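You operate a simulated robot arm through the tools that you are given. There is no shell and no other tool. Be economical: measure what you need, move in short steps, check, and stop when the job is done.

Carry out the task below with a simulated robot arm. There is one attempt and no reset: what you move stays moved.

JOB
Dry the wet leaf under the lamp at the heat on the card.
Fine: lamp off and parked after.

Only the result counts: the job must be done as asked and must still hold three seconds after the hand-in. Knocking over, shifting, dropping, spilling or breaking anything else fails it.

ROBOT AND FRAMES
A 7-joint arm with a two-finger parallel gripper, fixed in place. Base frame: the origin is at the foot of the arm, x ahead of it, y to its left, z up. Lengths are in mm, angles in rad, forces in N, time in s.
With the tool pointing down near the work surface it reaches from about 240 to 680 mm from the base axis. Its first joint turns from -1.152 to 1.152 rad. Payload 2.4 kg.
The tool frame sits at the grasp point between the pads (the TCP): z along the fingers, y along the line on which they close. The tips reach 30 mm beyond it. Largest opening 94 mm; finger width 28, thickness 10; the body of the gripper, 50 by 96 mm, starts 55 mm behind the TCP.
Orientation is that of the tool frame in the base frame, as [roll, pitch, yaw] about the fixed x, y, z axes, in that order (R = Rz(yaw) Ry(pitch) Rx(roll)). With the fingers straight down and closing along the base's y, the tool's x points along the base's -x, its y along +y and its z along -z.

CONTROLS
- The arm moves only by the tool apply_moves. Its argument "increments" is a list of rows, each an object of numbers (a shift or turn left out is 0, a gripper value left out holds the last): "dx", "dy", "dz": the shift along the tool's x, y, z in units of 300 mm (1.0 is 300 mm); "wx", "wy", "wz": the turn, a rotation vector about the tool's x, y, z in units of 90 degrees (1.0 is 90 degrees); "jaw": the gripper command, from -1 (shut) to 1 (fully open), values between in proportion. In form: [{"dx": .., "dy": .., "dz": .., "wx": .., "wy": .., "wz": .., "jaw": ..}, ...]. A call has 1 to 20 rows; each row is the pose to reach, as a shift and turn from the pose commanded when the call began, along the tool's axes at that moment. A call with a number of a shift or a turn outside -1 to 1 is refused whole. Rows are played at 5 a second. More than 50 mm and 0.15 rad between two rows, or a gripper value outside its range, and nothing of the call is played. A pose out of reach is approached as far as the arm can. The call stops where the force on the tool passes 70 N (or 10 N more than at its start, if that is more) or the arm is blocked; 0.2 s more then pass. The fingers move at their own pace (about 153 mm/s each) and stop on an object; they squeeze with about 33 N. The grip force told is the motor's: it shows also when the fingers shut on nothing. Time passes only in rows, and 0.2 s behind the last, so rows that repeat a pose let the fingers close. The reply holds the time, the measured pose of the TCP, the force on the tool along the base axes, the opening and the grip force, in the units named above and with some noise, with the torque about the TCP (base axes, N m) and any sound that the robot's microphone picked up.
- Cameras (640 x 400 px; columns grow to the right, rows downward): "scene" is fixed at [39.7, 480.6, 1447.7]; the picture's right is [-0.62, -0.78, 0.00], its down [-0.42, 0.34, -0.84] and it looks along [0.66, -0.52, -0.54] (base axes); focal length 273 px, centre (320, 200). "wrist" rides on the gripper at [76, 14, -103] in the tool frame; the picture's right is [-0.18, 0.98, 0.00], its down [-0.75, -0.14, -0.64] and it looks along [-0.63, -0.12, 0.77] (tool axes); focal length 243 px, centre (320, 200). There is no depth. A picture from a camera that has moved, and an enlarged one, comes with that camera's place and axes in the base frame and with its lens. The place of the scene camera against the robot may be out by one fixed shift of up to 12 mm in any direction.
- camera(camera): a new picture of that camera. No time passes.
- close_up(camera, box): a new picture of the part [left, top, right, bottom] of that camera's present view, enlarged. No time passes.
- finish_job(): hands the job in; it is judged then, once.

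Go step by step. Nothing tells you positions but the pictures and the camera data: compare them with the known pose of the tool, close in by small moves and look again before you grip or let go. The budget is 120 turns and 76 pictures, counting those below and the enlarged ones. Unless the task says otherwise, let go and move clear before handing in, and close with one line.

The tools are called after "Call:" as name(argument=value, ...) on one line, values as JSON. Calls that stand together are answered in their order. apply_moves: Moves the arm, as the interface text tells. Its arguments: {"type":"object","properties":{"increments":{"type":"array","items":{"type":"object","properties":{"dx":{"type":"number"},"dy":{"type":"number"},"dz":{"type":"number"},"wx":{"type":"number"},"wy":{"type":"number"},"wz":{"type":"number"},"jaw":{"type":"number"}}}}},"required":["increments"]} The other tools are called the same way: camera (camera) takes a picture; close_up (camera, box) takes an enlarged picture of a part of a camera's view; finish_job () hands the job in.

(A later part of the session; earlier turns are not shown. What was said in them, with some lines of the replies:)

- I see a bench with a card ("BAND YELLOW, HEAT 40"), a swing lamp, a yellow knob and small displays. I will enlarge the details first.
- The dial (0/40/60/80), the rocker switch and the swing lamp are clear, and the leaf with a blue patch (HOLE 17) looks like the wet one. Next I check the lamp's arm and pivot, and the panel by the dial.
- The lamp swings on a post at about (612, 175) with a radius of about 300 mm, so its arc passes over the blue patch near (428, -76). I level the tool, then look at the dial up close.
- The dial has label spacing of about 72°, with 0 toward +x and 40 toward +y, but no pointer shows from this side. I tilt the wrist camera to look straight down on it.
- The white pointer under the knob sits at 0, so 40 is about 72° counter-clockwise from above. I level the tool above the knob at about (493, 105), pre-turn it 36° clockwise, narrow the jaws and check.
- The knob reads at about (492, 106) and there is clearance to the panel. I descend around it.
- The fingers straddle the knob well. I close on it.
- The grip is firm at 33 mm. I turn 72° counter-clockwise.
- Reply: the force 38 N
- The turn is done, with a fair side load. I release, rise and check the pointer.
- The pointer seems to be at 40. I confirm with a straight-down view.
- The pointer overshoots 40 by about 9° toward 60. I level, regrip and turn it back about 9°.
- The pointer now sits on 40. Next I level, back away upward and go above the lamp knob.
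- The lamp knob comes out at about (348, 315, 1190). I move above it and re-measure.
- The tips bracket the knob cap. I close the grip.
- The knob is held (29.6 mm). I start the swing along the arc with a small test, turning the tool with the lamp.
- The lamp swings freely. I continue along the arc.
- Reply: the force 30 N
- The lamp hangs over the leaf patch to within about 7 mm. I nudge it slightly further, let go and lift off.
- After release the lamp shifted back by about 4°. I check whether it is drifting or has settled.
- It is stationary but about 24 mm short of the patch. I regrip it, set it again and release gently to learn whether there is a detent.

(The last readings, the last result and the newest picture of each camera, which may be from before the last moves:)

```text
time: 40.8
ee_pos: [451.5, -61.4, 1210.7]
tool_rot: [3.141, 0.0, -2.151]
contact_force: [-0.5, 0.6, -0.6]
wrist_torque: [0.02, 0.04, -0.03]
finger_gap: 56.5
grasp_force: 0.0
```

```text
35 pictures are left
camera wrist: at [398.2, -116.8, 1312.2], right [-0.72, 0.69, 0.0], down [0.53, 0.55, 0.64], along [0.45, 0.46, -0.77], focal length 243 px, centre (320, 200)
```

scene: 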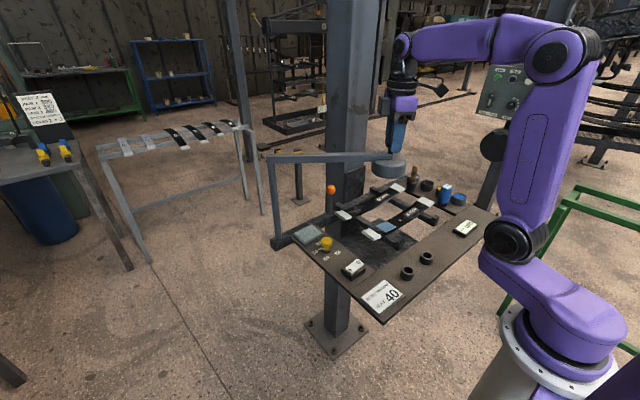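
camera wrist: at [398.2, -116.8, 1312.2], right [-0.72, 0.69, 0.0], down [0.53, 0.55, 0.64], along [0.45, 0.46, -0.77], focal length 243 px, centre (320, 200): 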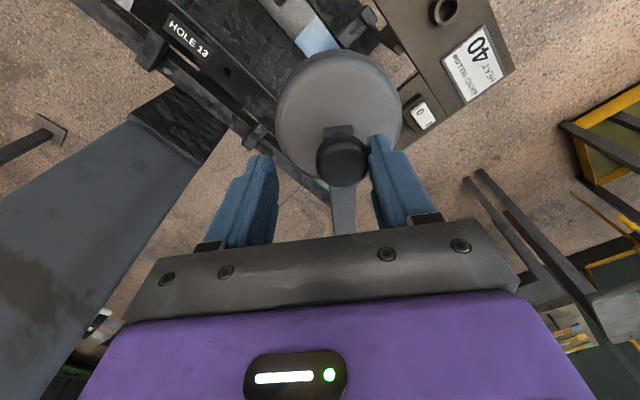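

It springs back to a detent at about 232°, which must be the lamp's built-in work position. I lift clear, let it settle and go to the switch.

Call:
apply_moves(increments=[{"dy": 0.03}, {"dy": 0.06}, {"dy": 0.06, "jaw": 0.5}, {"dy": 0.06, "dz": -0.13}, {"dy": 0.06, "dz": -0.27}, {"dy": 0.06, "dz": -0.27}])

Call:
camera(camera="wrist")

Call:
camera(camera="scene")

```text
time: 42.2
ee_pos: [436.5, -50.2, 1289.9]
tool_rot: [3.141, 0.0, -2.155]
contact_force: [-0.4, 0.0, 0.5]
wrist_torque: [0.03, 0.01, 0.01]
finger_gap: 70.7
grasp_force: 0.1
```

```text
34 pictures are left
camera wrist: at [382.9, -105.8, 1392.4], right [-0.72, 0.69, 0.0], down [0.53, 0.55, 0.64], along [0.45, 0.46, -0.77], focal length 243 px, centre (320, 200)
```

wrist: 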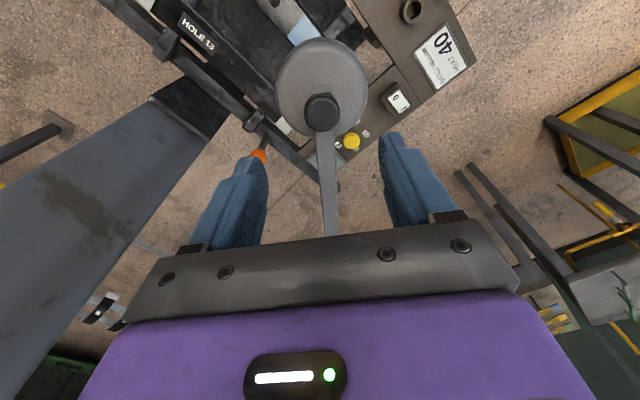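

```text
33 pictures are left
```

scene: 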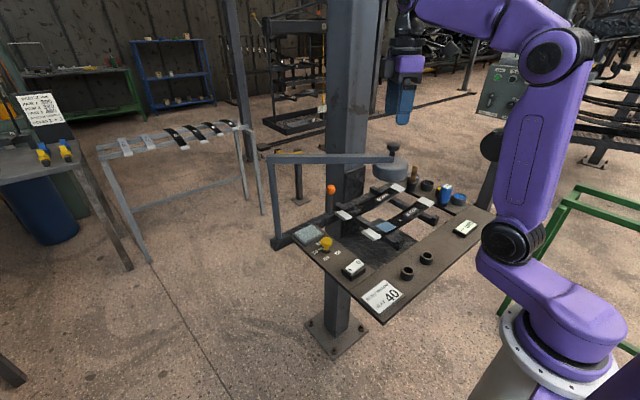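

The lamp is back at the same detent. I go over the switch with the fingers closed and the yaw squared.

Call:
apply_moves(increments=[{"dx": -0.054, "dy": 0.066, "wz": 0.09}, {"dx": -0.108, "dy": 0.132, "wz": 0.18}, {"dx": -0.162, "dy": 0.198, "wz": 0.27}, {"dx": -0.217, "dy": 0.263, "wz": 0.36}, {"dx": -0.271, "dy": 0.329, "wz": 0.45}, {"dx": -0.325, "dy": 0.395, "wz": 0.54}, {"dx": -0.379, "dy": 0.461, "wz": 0.628}])

Call:
apply_moves(increments=[{"dz": 0.14, "jaw": -1}, {"dz": 0.28}, {"dz": 0.42}, {"dz": 0.56}, {"dz": 0.7}, {"dz": 0.84}, {"dz": 0.95}])

Call:
camera(camera="wrist")

Call:
close_up(camera="scene", box=[310, 200, 410, 290])

```text
time: 43.8
ee_pos: [383.9, 120.4, 1290.1]
tool_rot: [-3.142, 0.001, -3.14]
contact_force: [0.6, 0.0, 0.4]
wrist_torque: [-0.04, -0.01, 0.0]
finger_gap: 70.5
grasp_force: 0.1
```

```text
time: 45.4
ee_pos: [386.7, 121.2, 1003.9]
tool_rot: [3.141, 0.0, -3.139]
contact_force: [1.0, -0.4, -0.4]
wrist_torque: [-0.01, 0.02, -0.03]
finger_gap: 0.0
grasp_force: 33.1
```

```text
32 pictures are left
camera wrist: at [309.8, 135.9, 1106.9], right [0.18, 0.98, 0.0], down [0.75, -0.14, 0.64], along [0.63, -0.12, -0.77], focal length 243 px, centre (320, 200)
```

wrist: 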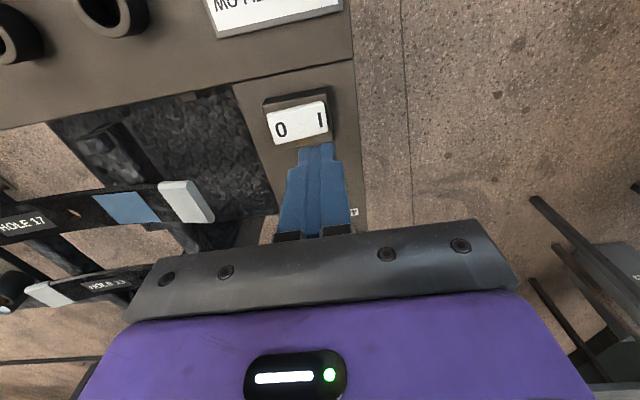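

```text
4.44 times, centred on (360, 245) of scene
camera zoom: at [39.6, 480.6, 1447.7], right [-0.62, -0.78, 0.0], down [-0.42, 0.34, -0.84], along [0.66, -0.52, -0.54], focal length 1214 px, centre (142, 0)
```

zoom: 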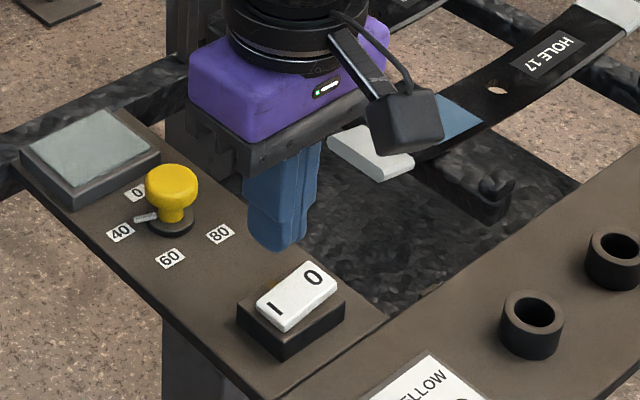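

The dial pointer clearly reads 40. I align over the "I" end of the rocker at about (381, 125) and press down in small steps.

Call:
apply_moves(increments=[{"dx": 0.018, "dy": 0.013, "dz": 0.05}, {"dx": 0.018, "dy": 0.013, "dz": 0.1}, {"dx": 0.018, "dy": 0.013, "dz": 0.13}])

Call:
close_up(camera="scene", box=[310, 200, 410, 290])

Call:
close_up(camera="wrist", box=[220, 50, 420, 210])

```text
time: 46.2
ee_pos: [378.4, 124.5, 964.8]
tool_rot: [-3.141, 0.0, -3.138]
contact_force: [-0.8, 1.2, 0.6]
wrist_torque: [-0.01, -0.01, 0.03]
finger_gap: 0.3
grasp_force: 32.5
```

```text
4.44 times, centred on (360, 245) of scene
camera zoom: at [39.6, 480.6, 1447.7], right [-0.62, -0.78, 0.0], down [-0.42, 0.34, -0.84], along [0.66, -0.52, -0.54], focal length 1214 px, centre (142, 0)
```

zoom: 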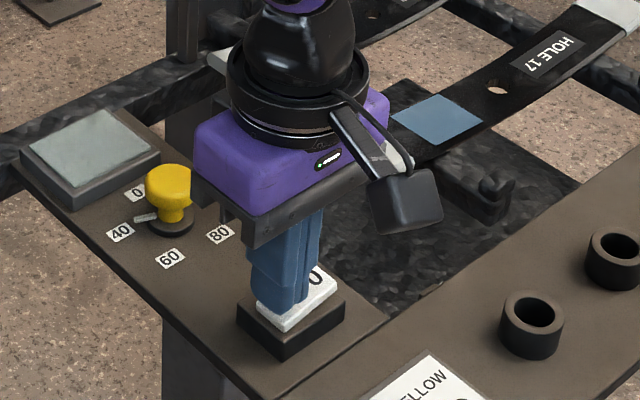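

```text
2.50 times, centred on (320, 130) of wrist
camera zoom: at [302.1, 138.1, 1067.6], right [0.18, 0.98, 0.0], down [0.75, -0.14, 0.64], along [0.63, -0.12, -0.77], focal length 606 px, centre (320, 375)
```

zoom: 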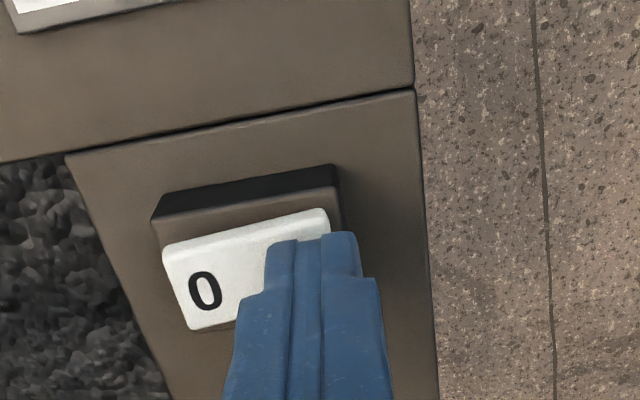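

Call:
apply_moves(increments=[{"dx": -0.01, "dy": -0.013}, {"dx": -0.01, "dy": -0.013, "dz": 0.01}, {"dx": -0.01, "dy": -0.013, "dz": 0.02}, {"dx": -0.01, "dy": -0.013, "dz": 0.03}])

```text
time: 47.2
ee_pos: [380.9, 119.8, 957.5]
tool_rot: [-3.141, -0.002, -3.14]
contact_force: [0.8, 0.3, 0.2]
wrist_torque: [0.03, 0.0, 0.01]
finger_gap: 0.0
grasp_force: 33.1
```

Call:
apply_moves(increments=[{"dz": 0.008}, {"dz": 0.016}, {"dz": 0.024}])

Call:
close_up(camera="wrist", box=[220, 50, 420, 210])

```text
time: 47.9
ee_pos: [383.1, 121.3, 954.4]
tool_rot: [-3.141, 0.001, -3.138]
contact_force: [-8.2, 0.9, 21.4]
wrist_torque: [-0.2, 0.33, -0.11]
finger_gap: 0.1
grasp_force: 33.2
stopped in row 3: the force on the tool passed its limit at 82 N (the readings are from after the stop); the commanded pose is now the measured one
```

```text
2.50 times, centred on (320, 130) of wrist
camera zoom: at [305.2, 135.4, 1057.4], right [0.18, 0.98, 0.0], down [0.75, -0.14, 0.64], along [0.63, -0.12, -0.77], focal length 606 px, centre (320, 375)
```

zoom: 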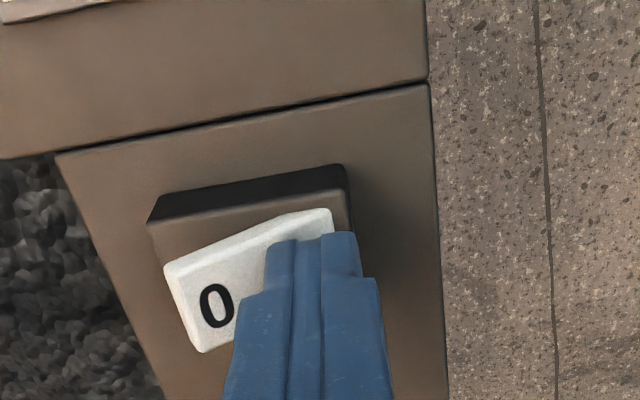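

The rocker flipped (the 0 end is raised) and the light has a warm tint, so the lamp is on. I rise and watch the leaf.

Call:
apply_moves(increments=[{"dz": -0.1}, {"dz": -0.2}, {"dz": -0.3}])

Call:
camera(camera="wrist")

Call:
close_up(camera="scene", box=[290, 140, 490, 290])

```text
time: 48.7
ee_pos: [381.7, 121.4, 1048.3]
tool_rot: [-3.141, 0.001, -3.139]
contact_force: [0.1, -0.5, -0.1]
wrist_torque: [0.03, -0.01, 0.02]
finger_gap: 0.0
grasp_force: 32.7
```

```text
27 pictures are left
camera wrist: at [305.2, 136.1, 1151.1], right [0.18, 0.98, 0.0], down [0.75, -0.14, 0.64], along [0.63, -0.12, -0.77], focal length 243 px, centre (320, 200)
```

wrist: 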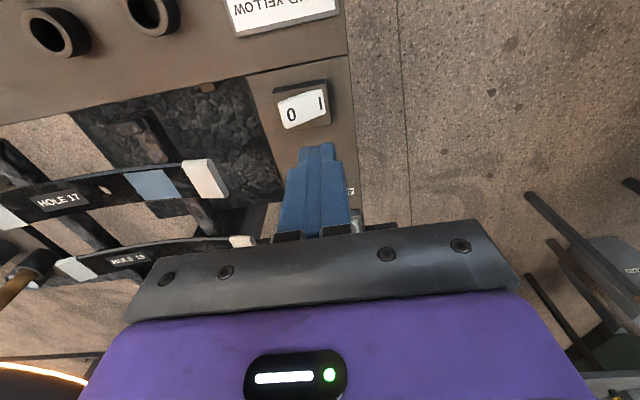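

```text
2.67 times, centred on (390, 215) of scene
camera zoom: at [39.7, 480.6, 1447.7], right [-0.62, -0.78, 0.0], down [-0.42, 0.34, -0.84], along [0.66, -0.52, -0.54], focal length 729 px, centre (133, 160)
```

zoom: 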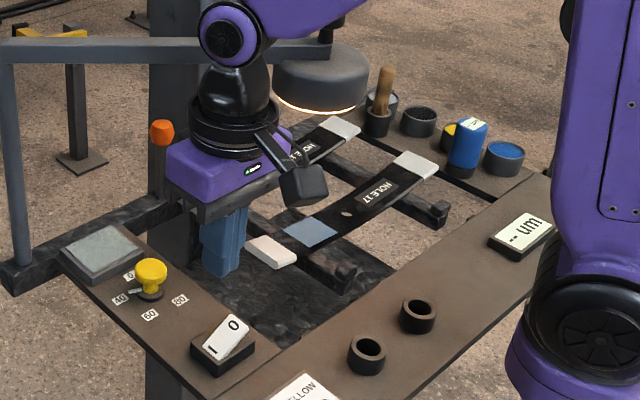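

The lamp is on over the leaf. I wait and watch the patch and the panel.

Call:
apply_moves(increments=[{}, {}, {}, {}, {}, {}, {}, {}, {}, {}, {}, {}, {}, {}, {}])

Call:
close_up(camera="scene", box=[290, 140, 490, 290])

```text
time: 51.9
ee_pos: [381.6, 121.7, 1048.7]
tool_rot: [3.139, 0.004, -3.139]
contact_force: [0.1, 0.9, 0.4]
wrist_torque: [-0.03, -0.01, 0.02]
finger_gap: 0.0
grasp_force: 32.9
```

```text
2.67 times, centred on (390, 215) of scene
camera zoom: at [39.7, 480.6, 1447.7], right [-0.62, -0.78, 0.0], down [-0.42, 0.34, -0.84], along [0.66, -0.52, -0.54], focal length 729 px, centre (133, 160)
```

zoom: 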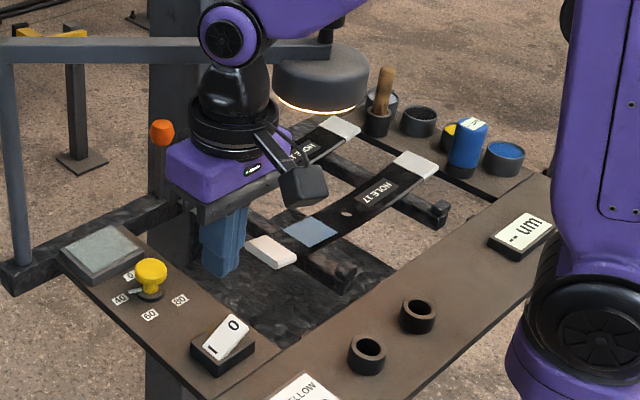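

Call:
close_up(camera="wrist", box=[80, 140, 240, 240])

Call:
apply_moves(increments=[{}, {}, {}, {}, {}, {}, {}, {}, {}, {}, {}, {}, {}, {}, {}, {}, {}, {}, {}, {}])

Call:
close_up(camera="wrist", box=[80, 140, 240, 240])

```text
4.00 times, centred on (160, 190) of wrist
camera zoom: at [305.3, 136.2, 1150.7], right [0.18, 0.98, 0.0], down [0.75, -0.14, 0.64], along [0.63, -0.12, -0.76], focal length 970 px, centre (960, 240)
```

zoom: 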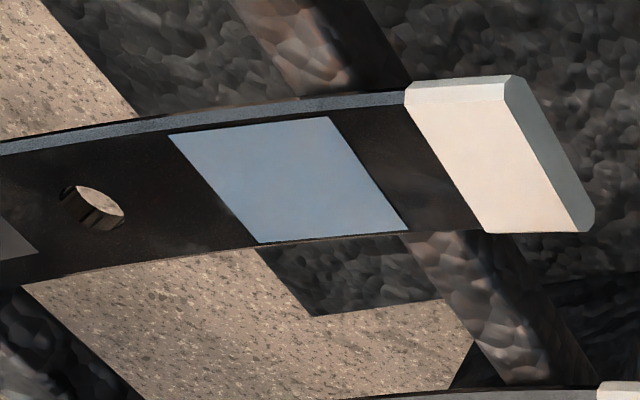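

```text
time: 56.1
ee_pos: [382.3, 122.0, 1047.7]
tool_rot: [3.139, 0.004, -3.138]
contact_force: [0.4, -0.5, 0.3]
wrist_torque: [0.01, -0.03, 0.03]
finger_gap: 0.2
grasp_force: 32.6
```

```text
4.00 times, centred on (160, 190) of wrist
camera zoom: at [305.3, 136.2, 1150.7], right [0.18, 0.98, 0.0], down [0.75, -0.14, 0.64], along [0.63, -0.12, -0.76], focal length 970 px, centre (960, 240)
```

zoom: 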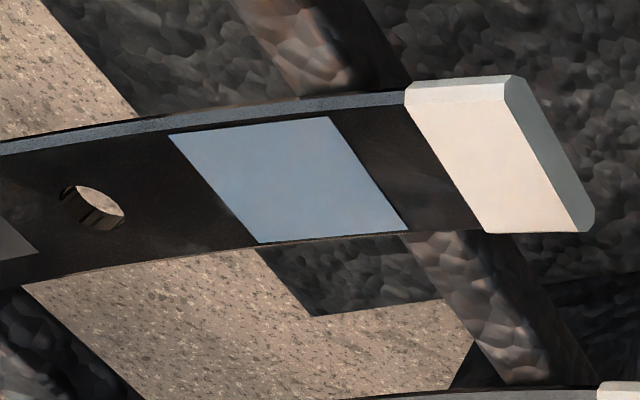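

No clear change after about 8 s. I keep waiting and watching.

Call:
apply_moves(increments=[{}, {}, {}, {}, {}, {}, {}, {}, {}, {}, {}, {}, {}, {}, {}, {}, {}, {}, {}, {}])

Call:
close_up(camera="scene", box=[290, 200, 430, 270])

```text
time: 60.3
ee_pos: [382.0, 122.0, 1048.1]
tool_rot: [3.14, 0.002, -3.137]
contact_force: [-0.3, -0.3, -0.8]
wrist_torque: [-0.01, -0.01, 0.02]
finger_gap: 0.1
grasp_force: 32.6
```

```text
4.57 times, centred on (360, 235) of scene
camera zoom: at [39.7, 480.6, 1447.7], right [-0.62, -0.78, 0.0], down [-0.42, 0.34, -0.84], along [0.66, -0.52, -0.54], focal length 1249 px, centre (137, 40)
```

zoom: 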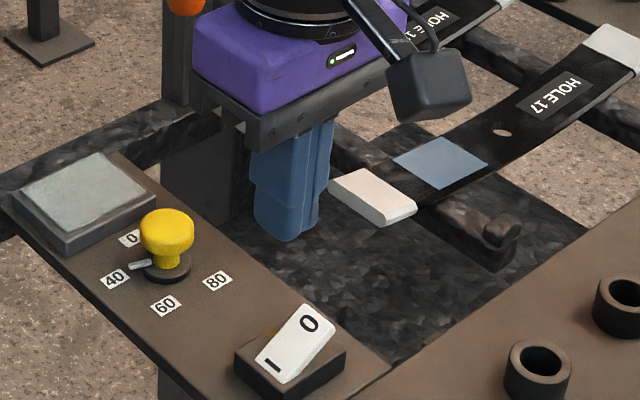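

Call:
apply_moves(increments=[{}, {}, {}, {}, {}, {}, {}, {}, {}, {}, {}, {}, {}, {}, {}, {}, {}, {}, {}, {}])

Call:
close_up(camera="wrist", box=[80, 140, 240, 240])

```text
time: 64.5
ee_pos: [383.0, 122.5, 1048.8]
tool_rot: [3.138, 0.004, -3.14]
contact_force: [0.1, 0.3, -0.3]
wrist_torque: [0.02, 0.03, 0.03]
finger_gap: 0.0
grasp_force: 32.5
```

```text
4.00 times, centred on (160, 190) of wrist
camera zoom: at [305.3, 136.2, 1150.7], right [0.18, 0.98, 0.0], down [0.75, -0.14, 0.64], along [0.63, -0.12, -0.76], focal length 970 px, centre (960, 240)
```

zoom: 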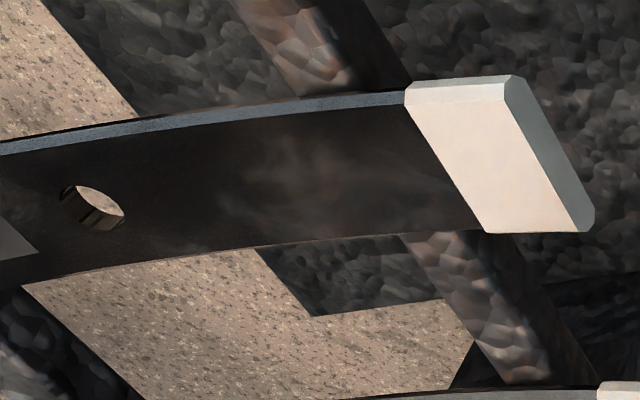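

The patch has vanished, so the leaf is dry. I switch the lamp off by pressing the "0" end.

Call:
apply_moves(increments=[{"dy": -0.103}, {"dy": -0.103, "dz": 0.12}, {"dy": -0.103, "dz": 0.23}])

Call:
apply_moves(increments=[{"dz": 0.01}, {"dz": 0.02}, {"dz": 0.03}, {"dz": 0.038}, {"dz": 0.046}, {"dz": 0.054}, {"dz": 0.062}, {"dz": 0.07}, {"dz": 0.078}])

Call:
close_up(camera="scene", box=[310, 140, 470, 290])

```text
time: 65.3
ee_pos: [381.1, 91.0, 973.9]
tool_rot: [3.139, 0.005, -3.138]
contact_force: [0.5, -1.2, 0.3]
wrist_torque: [0.04, -0.02, 0.01]
finger_gap: 0.0
grasp_force: 33.5
```

```text
time: 66.8
ee_pos: [381.7, 91.1, 961.4]
tool_rot: [3.14, 0.003, -3.139]
contact_force: [-9.4, -1.1, 33.0]
wrist_torque: [-0.24, 0.41, -0.01]
finger_gap: 0.1
grasp_force: 32.9
stopped in row 7: the force on the tool passed its limit at 82 N (the readings are from after the stop); the commanded pose is now the measured one
```

```text
2.67 times, centred on (390, 215) of scene
camera zoom: at [39.0, 480.5, 1447.8], right [-0.62, -0.78, 0.0], down [-0.42, 0.34, -0.84], along [0.66, -0.52, -0.54], focal length 729 px, centre (133, 160)
```

zoom: 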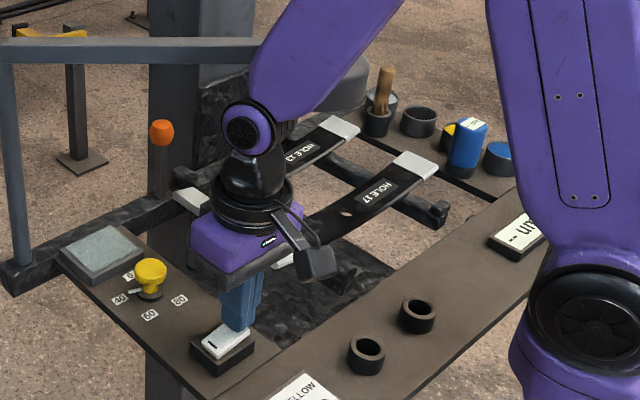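

Call:
apply_moves(increments=[{"dz": -0.1}, {"dz": -0.2}, {"dz": -0.3}])

Call:
close_up(camera="scene", box=[310, 140, 470, 290])

Call:
camera(camera="wrist")

```text
time: 67.6
ee_pos: [382.5, 92.8, 1052.4]
tool_rot: [-3.141, 0.004, -3.139]
contact_force: [-0.4, -0.3, 0.2]
wrist_torque: [-0.03, -0.02, -0.01]
finger_gap: 0.0
grasp_force: 32.7
```

```text
2.67 times, centred on (390, 215) of scene
camera zoom: at [39.6, 480.6, 1447.7], right [-0.62, -0.78, 0.0], down [-0.42, 0.34, -0.84], along [0.66, -0.52, -0.54], focal length 729 px, centre (133, 160)
```

zoom: 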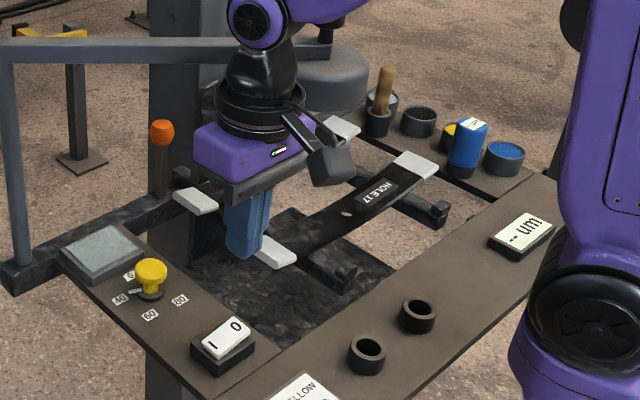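

```text
18 pictures are left
camera wrist: at [305.8, 106.9, 1155.5], right [0.18, 0.98, 0.0], down [0.75, -0.14, 0.64], along [0.63, -0.12, -0.76], focal length 243 px, centre (320, 200)
```

wrist: 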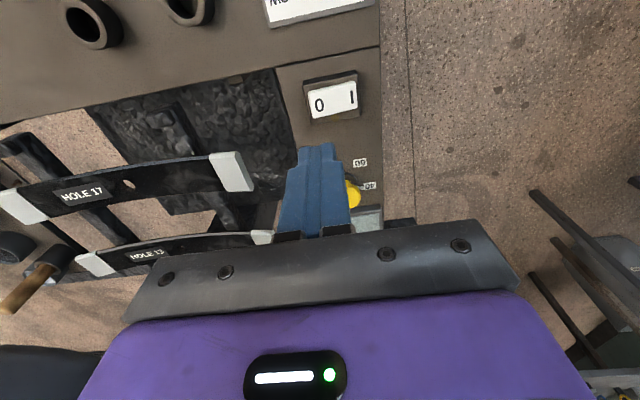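

The lamp is off. I go back up and over to the lamp knob.

Call:
apply_moves(increments=[{"dy": 0.045, "dz": -0.1}, {"dy": 0.09, "dz": -0.22}, {"dy": 0.09, "dz": -0.36}, {"dy": 0.09, "dz": -0.5}, {"dy": 0.09, "dz": -0.65}, {"dy": 0.09, "dz": -0.8, "jaw": 0.5}])

Call:
apply_moves(increments=[{"dx": -0.024, "dy": -0.08, "wz": -0.083}, {"dx": -0.048, "dy": -0.16, "wz": -0.166}, {"dx": -0.072, "dy": -0.24, "wz": -0.25}, {"dx": -0.096, "dy": -0.32, "wz": -0.333}, {"dx": -0.12, "dy": -0.4, "wz": -0.416}, {"dx": -0.144, "dy": -0.48, "wz": -0.5}, {"dx": -0.168, "dy": -0.56, "wz": -0.582}, {"dx": -0.168, "dy": -0.56, "wz": -0.582, "dz": 0.1}, {"dx": -0.168, "dy": -0.56, "wz": -0.582, "dz": 0.18}])

Call:
camera(camera="wrist")

```text
time: 69.0
ee_pos: [382.0, 115.9, 1288.2]
tool_rot: [-3.141, 0.004, -3.141]
contact_force: [0.1, -0.3, 0.3]
wrist_torque: [0.01, -0.02, 0.02]
finger_gap: 70.4
grasp_force: 0.0
```

```text
time: 71.0
ee_pos: [429.5, -48.8, 1232.9]
tool_rot: [-3.138, 0.002, -2.223]
contact_force: [0.0, -0.8, 0.4]
wrist_torque: [-0.01, 0.03, -0.01]
finger_gap: 70.6
grasp_force: 0.1
```

```text
17 pictures are left
camera wrist: at [372.3, -101.0, 1336.2], right [-0.67, 0.74, 0.0], down [0.57, 0.51, 0.64], along [0.48, 0.43, -0.76], focal length 243 px, centre (320, 200)
```

wrist: 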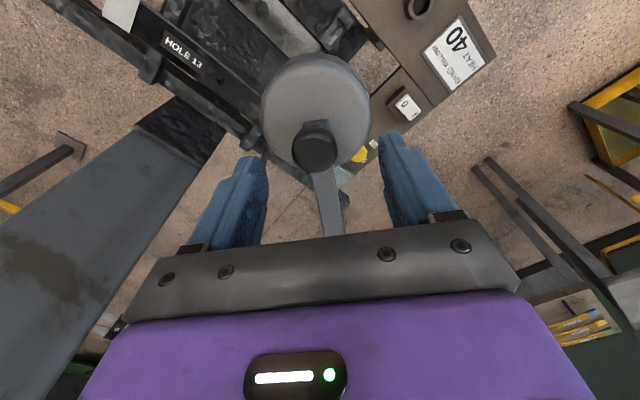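

Call:
apply_moves(increments=[{"dx": -0.008, "dz": 0.04}, {"dx": -0.008, "dz": 0.075}, {"dx": -0.008, "dz": 0.075, "jaw": -1}, {"dx": -0.008, "dz": 0.075}, {"dx": -0.008, "dz": 0.075}])

```text
time: 72.2
ee_pos: [433.8, -47.9, 1212.3]
tool_rot: [-3.139, 0.003, -2.226]
contact_force: [1.6, 0.5, -2.1]
wrist_torque: [0.08, -0.2, -0.02]
finger_gap: 29.2
grasp_force: 44.9
```

Gripped. I swing the lamp back clockwise along the arc.

Call:
apply_moves(increments=[{"dx": -0.0023, "dy": 0.0667, "wz": 0.0439}, {"dx": -0.0092, "dy": 0.133, "wz": 0.0879}, {"dx": -0.0206, "dy": 0.1987, "wz": 0.1318}, {"dx": -0.0366, "dy": 0.2635, "wz": 0.1757}, {"dx": -0.057, "dy": 0.327, "wz": 0.2196}, {"dx": -0.0817, "dy": 0.389, "wz": 0.2636}, {"dx": -0.1106, "dy": 0.4491, "wz": 0.3075}, {"dx": -0.1436, "dy": 0.5071, "wz": 0.3514}, {"dx": -0.1805, "dy": 0.5627, "wz": 0.3953}, {"dx": -0.2212, "dy": 0.6155, "wz": 0.4393}])

```text
time: 74.4
ee_pos: [327.8, 115.7, 1212.5]
tool_rot: [3.141, 0.018, -2.917]
contact_force: [22.4, 4.7, 16.5]
wrist_torque: [0.06, -0.72, -0.05]
finger_gap: 29.3
grasp_force: 44.7
```

Call:
apply_moves(increments=[{"dx": -0.006, "dy": 0.0667, "wz": 0.0439}, {"dx": -0.0162, "dy": 0.133, "wz": 0.0879}, {"dx": -0.0276, "dy": 0.1987, "wz": 0.1318}, {"dx": -0.0436, "dy": 0.2635, "wz": 0.1757}, {"dx": -0.064, "dy": 0.327, "wz": 0.2196}, {"dx": -0.0887, "dy": 0.389, "wz": 0.2636}, {"dx": -0.1176, "dy": 0.4491, "wz": 0.3075}, {"dx": -0.1506, "dy": 0.5071, "wz": 0.3514}, {"dx": -0.1875, "dy": 0.5627, "wz": 0.3953}, {"dx": -0.2282, "dy": 0.6155, "wz": 0.4393}, {"dx": -0.2282, "dy": 0.6155, "wz": 0.4393}])

Call:
camera(camera="wrist")

```text
time: 76.8
ee_pos: [349.4, 313.3, 1211.0]
tool_rot: [-3.141, -0.002, 2.676]
contact_force: [-28.5, 1.4, -6.4]
wrist_torque: [-0.3, -0.02, -0.09]
finger_gap: 29.1
grasp_force: 44.9
```

```text
16 pictures are left
camera wrist: at [288.1, 360.6, 1315.4], right [0.6, 0.8, 0.0], down [0.61, -0.46, 0.64], along [0.51, -0.39, -0.77], focal length 243 px, centre (320, 200)
```

wrist: 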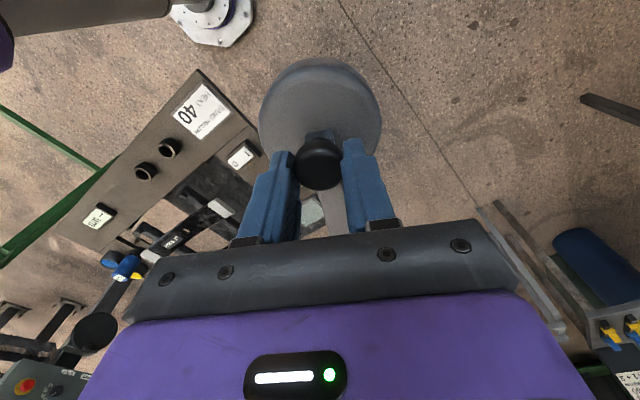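

It is at the original park position. I relieve the radial load, release gently and lift.

Call:
apply_moves(increments=[{"dx": 0.007}, {"dx": 0.007}, {"dx": 0.007, "jaw": -0.3}, {"dx": 0.007, "jaw": -0.2}, {"dx": 0.007, "jaw": 0.0}, {"dx": 0.007, "jaw": 0.5}, {"dx": 0.007, "jaw": 0.5}, {"dx": 0.007, "dz": -0.06}, {"dx": 0.007, "dz": -0.13}, {"dx": 0.007, "dz": -0.13}, {"dx": 0.007, "dz": -0.13}])

Call:
camera(camera="wrist")

Call:
close_up(camera="scene", box=[220, 130, 364, 280])

```text
time: 79.2
ee_pos: [349.5, 314.4, 1253.0]
tool_rot: [3.14, 0.006, 2.677]
contact_force: [0.2, 0.5, -0.1]
wrist_torque: [0.03, -0.02, 0.0]
finger_gap: 70.5
grasp_force: 0.1
```

```text
15 pictures are left
camera wrist: at [287.9, 360.9, 1355.4], right [0.6, 0.8, 0.0], down [0.61, -0.46, 0.64], along [0.51, -0.39, -0.77], focal length 243 px, centre (320, 200)
```

wrist: 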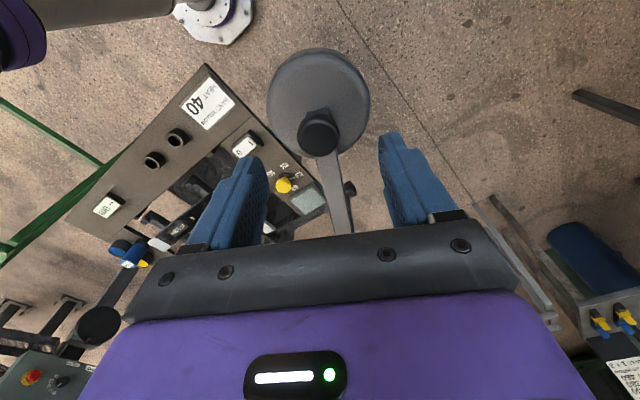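

```text
2.67 times, centred on (292, 205) of scene
camera zoom: at [39.7, 480.6, 1447.7], right [-0.62, -0.78, 0.0], down [-0.42, 0.34, -0.84], along [0.66, -0.52, -0.54], focal length 729 px, centre (395, 187)
```

zoom: 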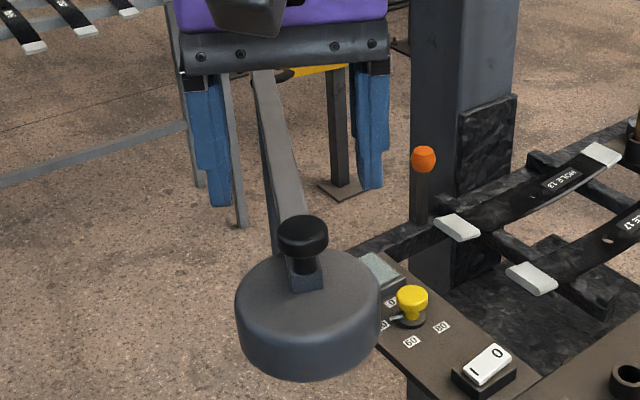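

The lamp is parked exactly as at the start, the switch is at 0 and the leaf is dry. I move clear.

Call:
apply_moves(increments=[{"dz": -0.12}, {"dz": -0.16, "dy": -0.1}, {"dz": -0.16, "dy": -0.22}, {"dz": -0.16, "dy": -0.34}, {"dz": -0.16, "dy": -0.46}, {"dz": -0.16, "dy": -0.58}])

Call:
camera(camera="scene")

```text
time: 80.6
ee_pos: [270.5, 156.4, 1298.3]
tool_rot: [3.14, 0.002, 2.68]
contact_force: [0.7, -0.2, -0.1]
wrist_torque: [-0.02, 0.0, -0.02]
finger_gap: 70.6
grasp_force: 0.1
```

```text
13 pictures are left
```

scene: 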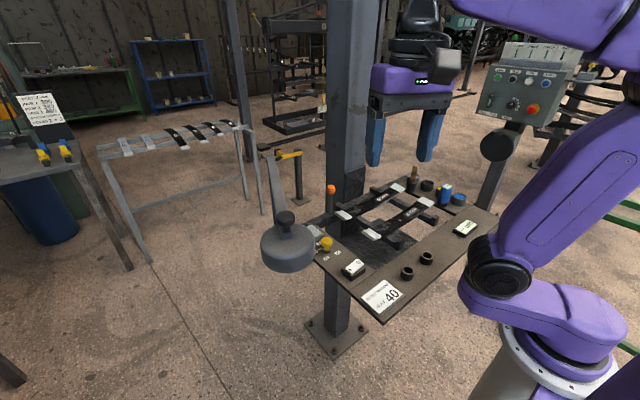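

Everything is in place: the leaf is dry, the lamp is off and parked, and the arm is clear. I hand in the job.

Call:
finish_job()

```text
The job is handed in.
```

The wet leaf (HOLE 17) was dried under the lamp at heat 40 until its blue patch was gone. The lamp is now switched off and parked where it started, and the dial is still at 40.
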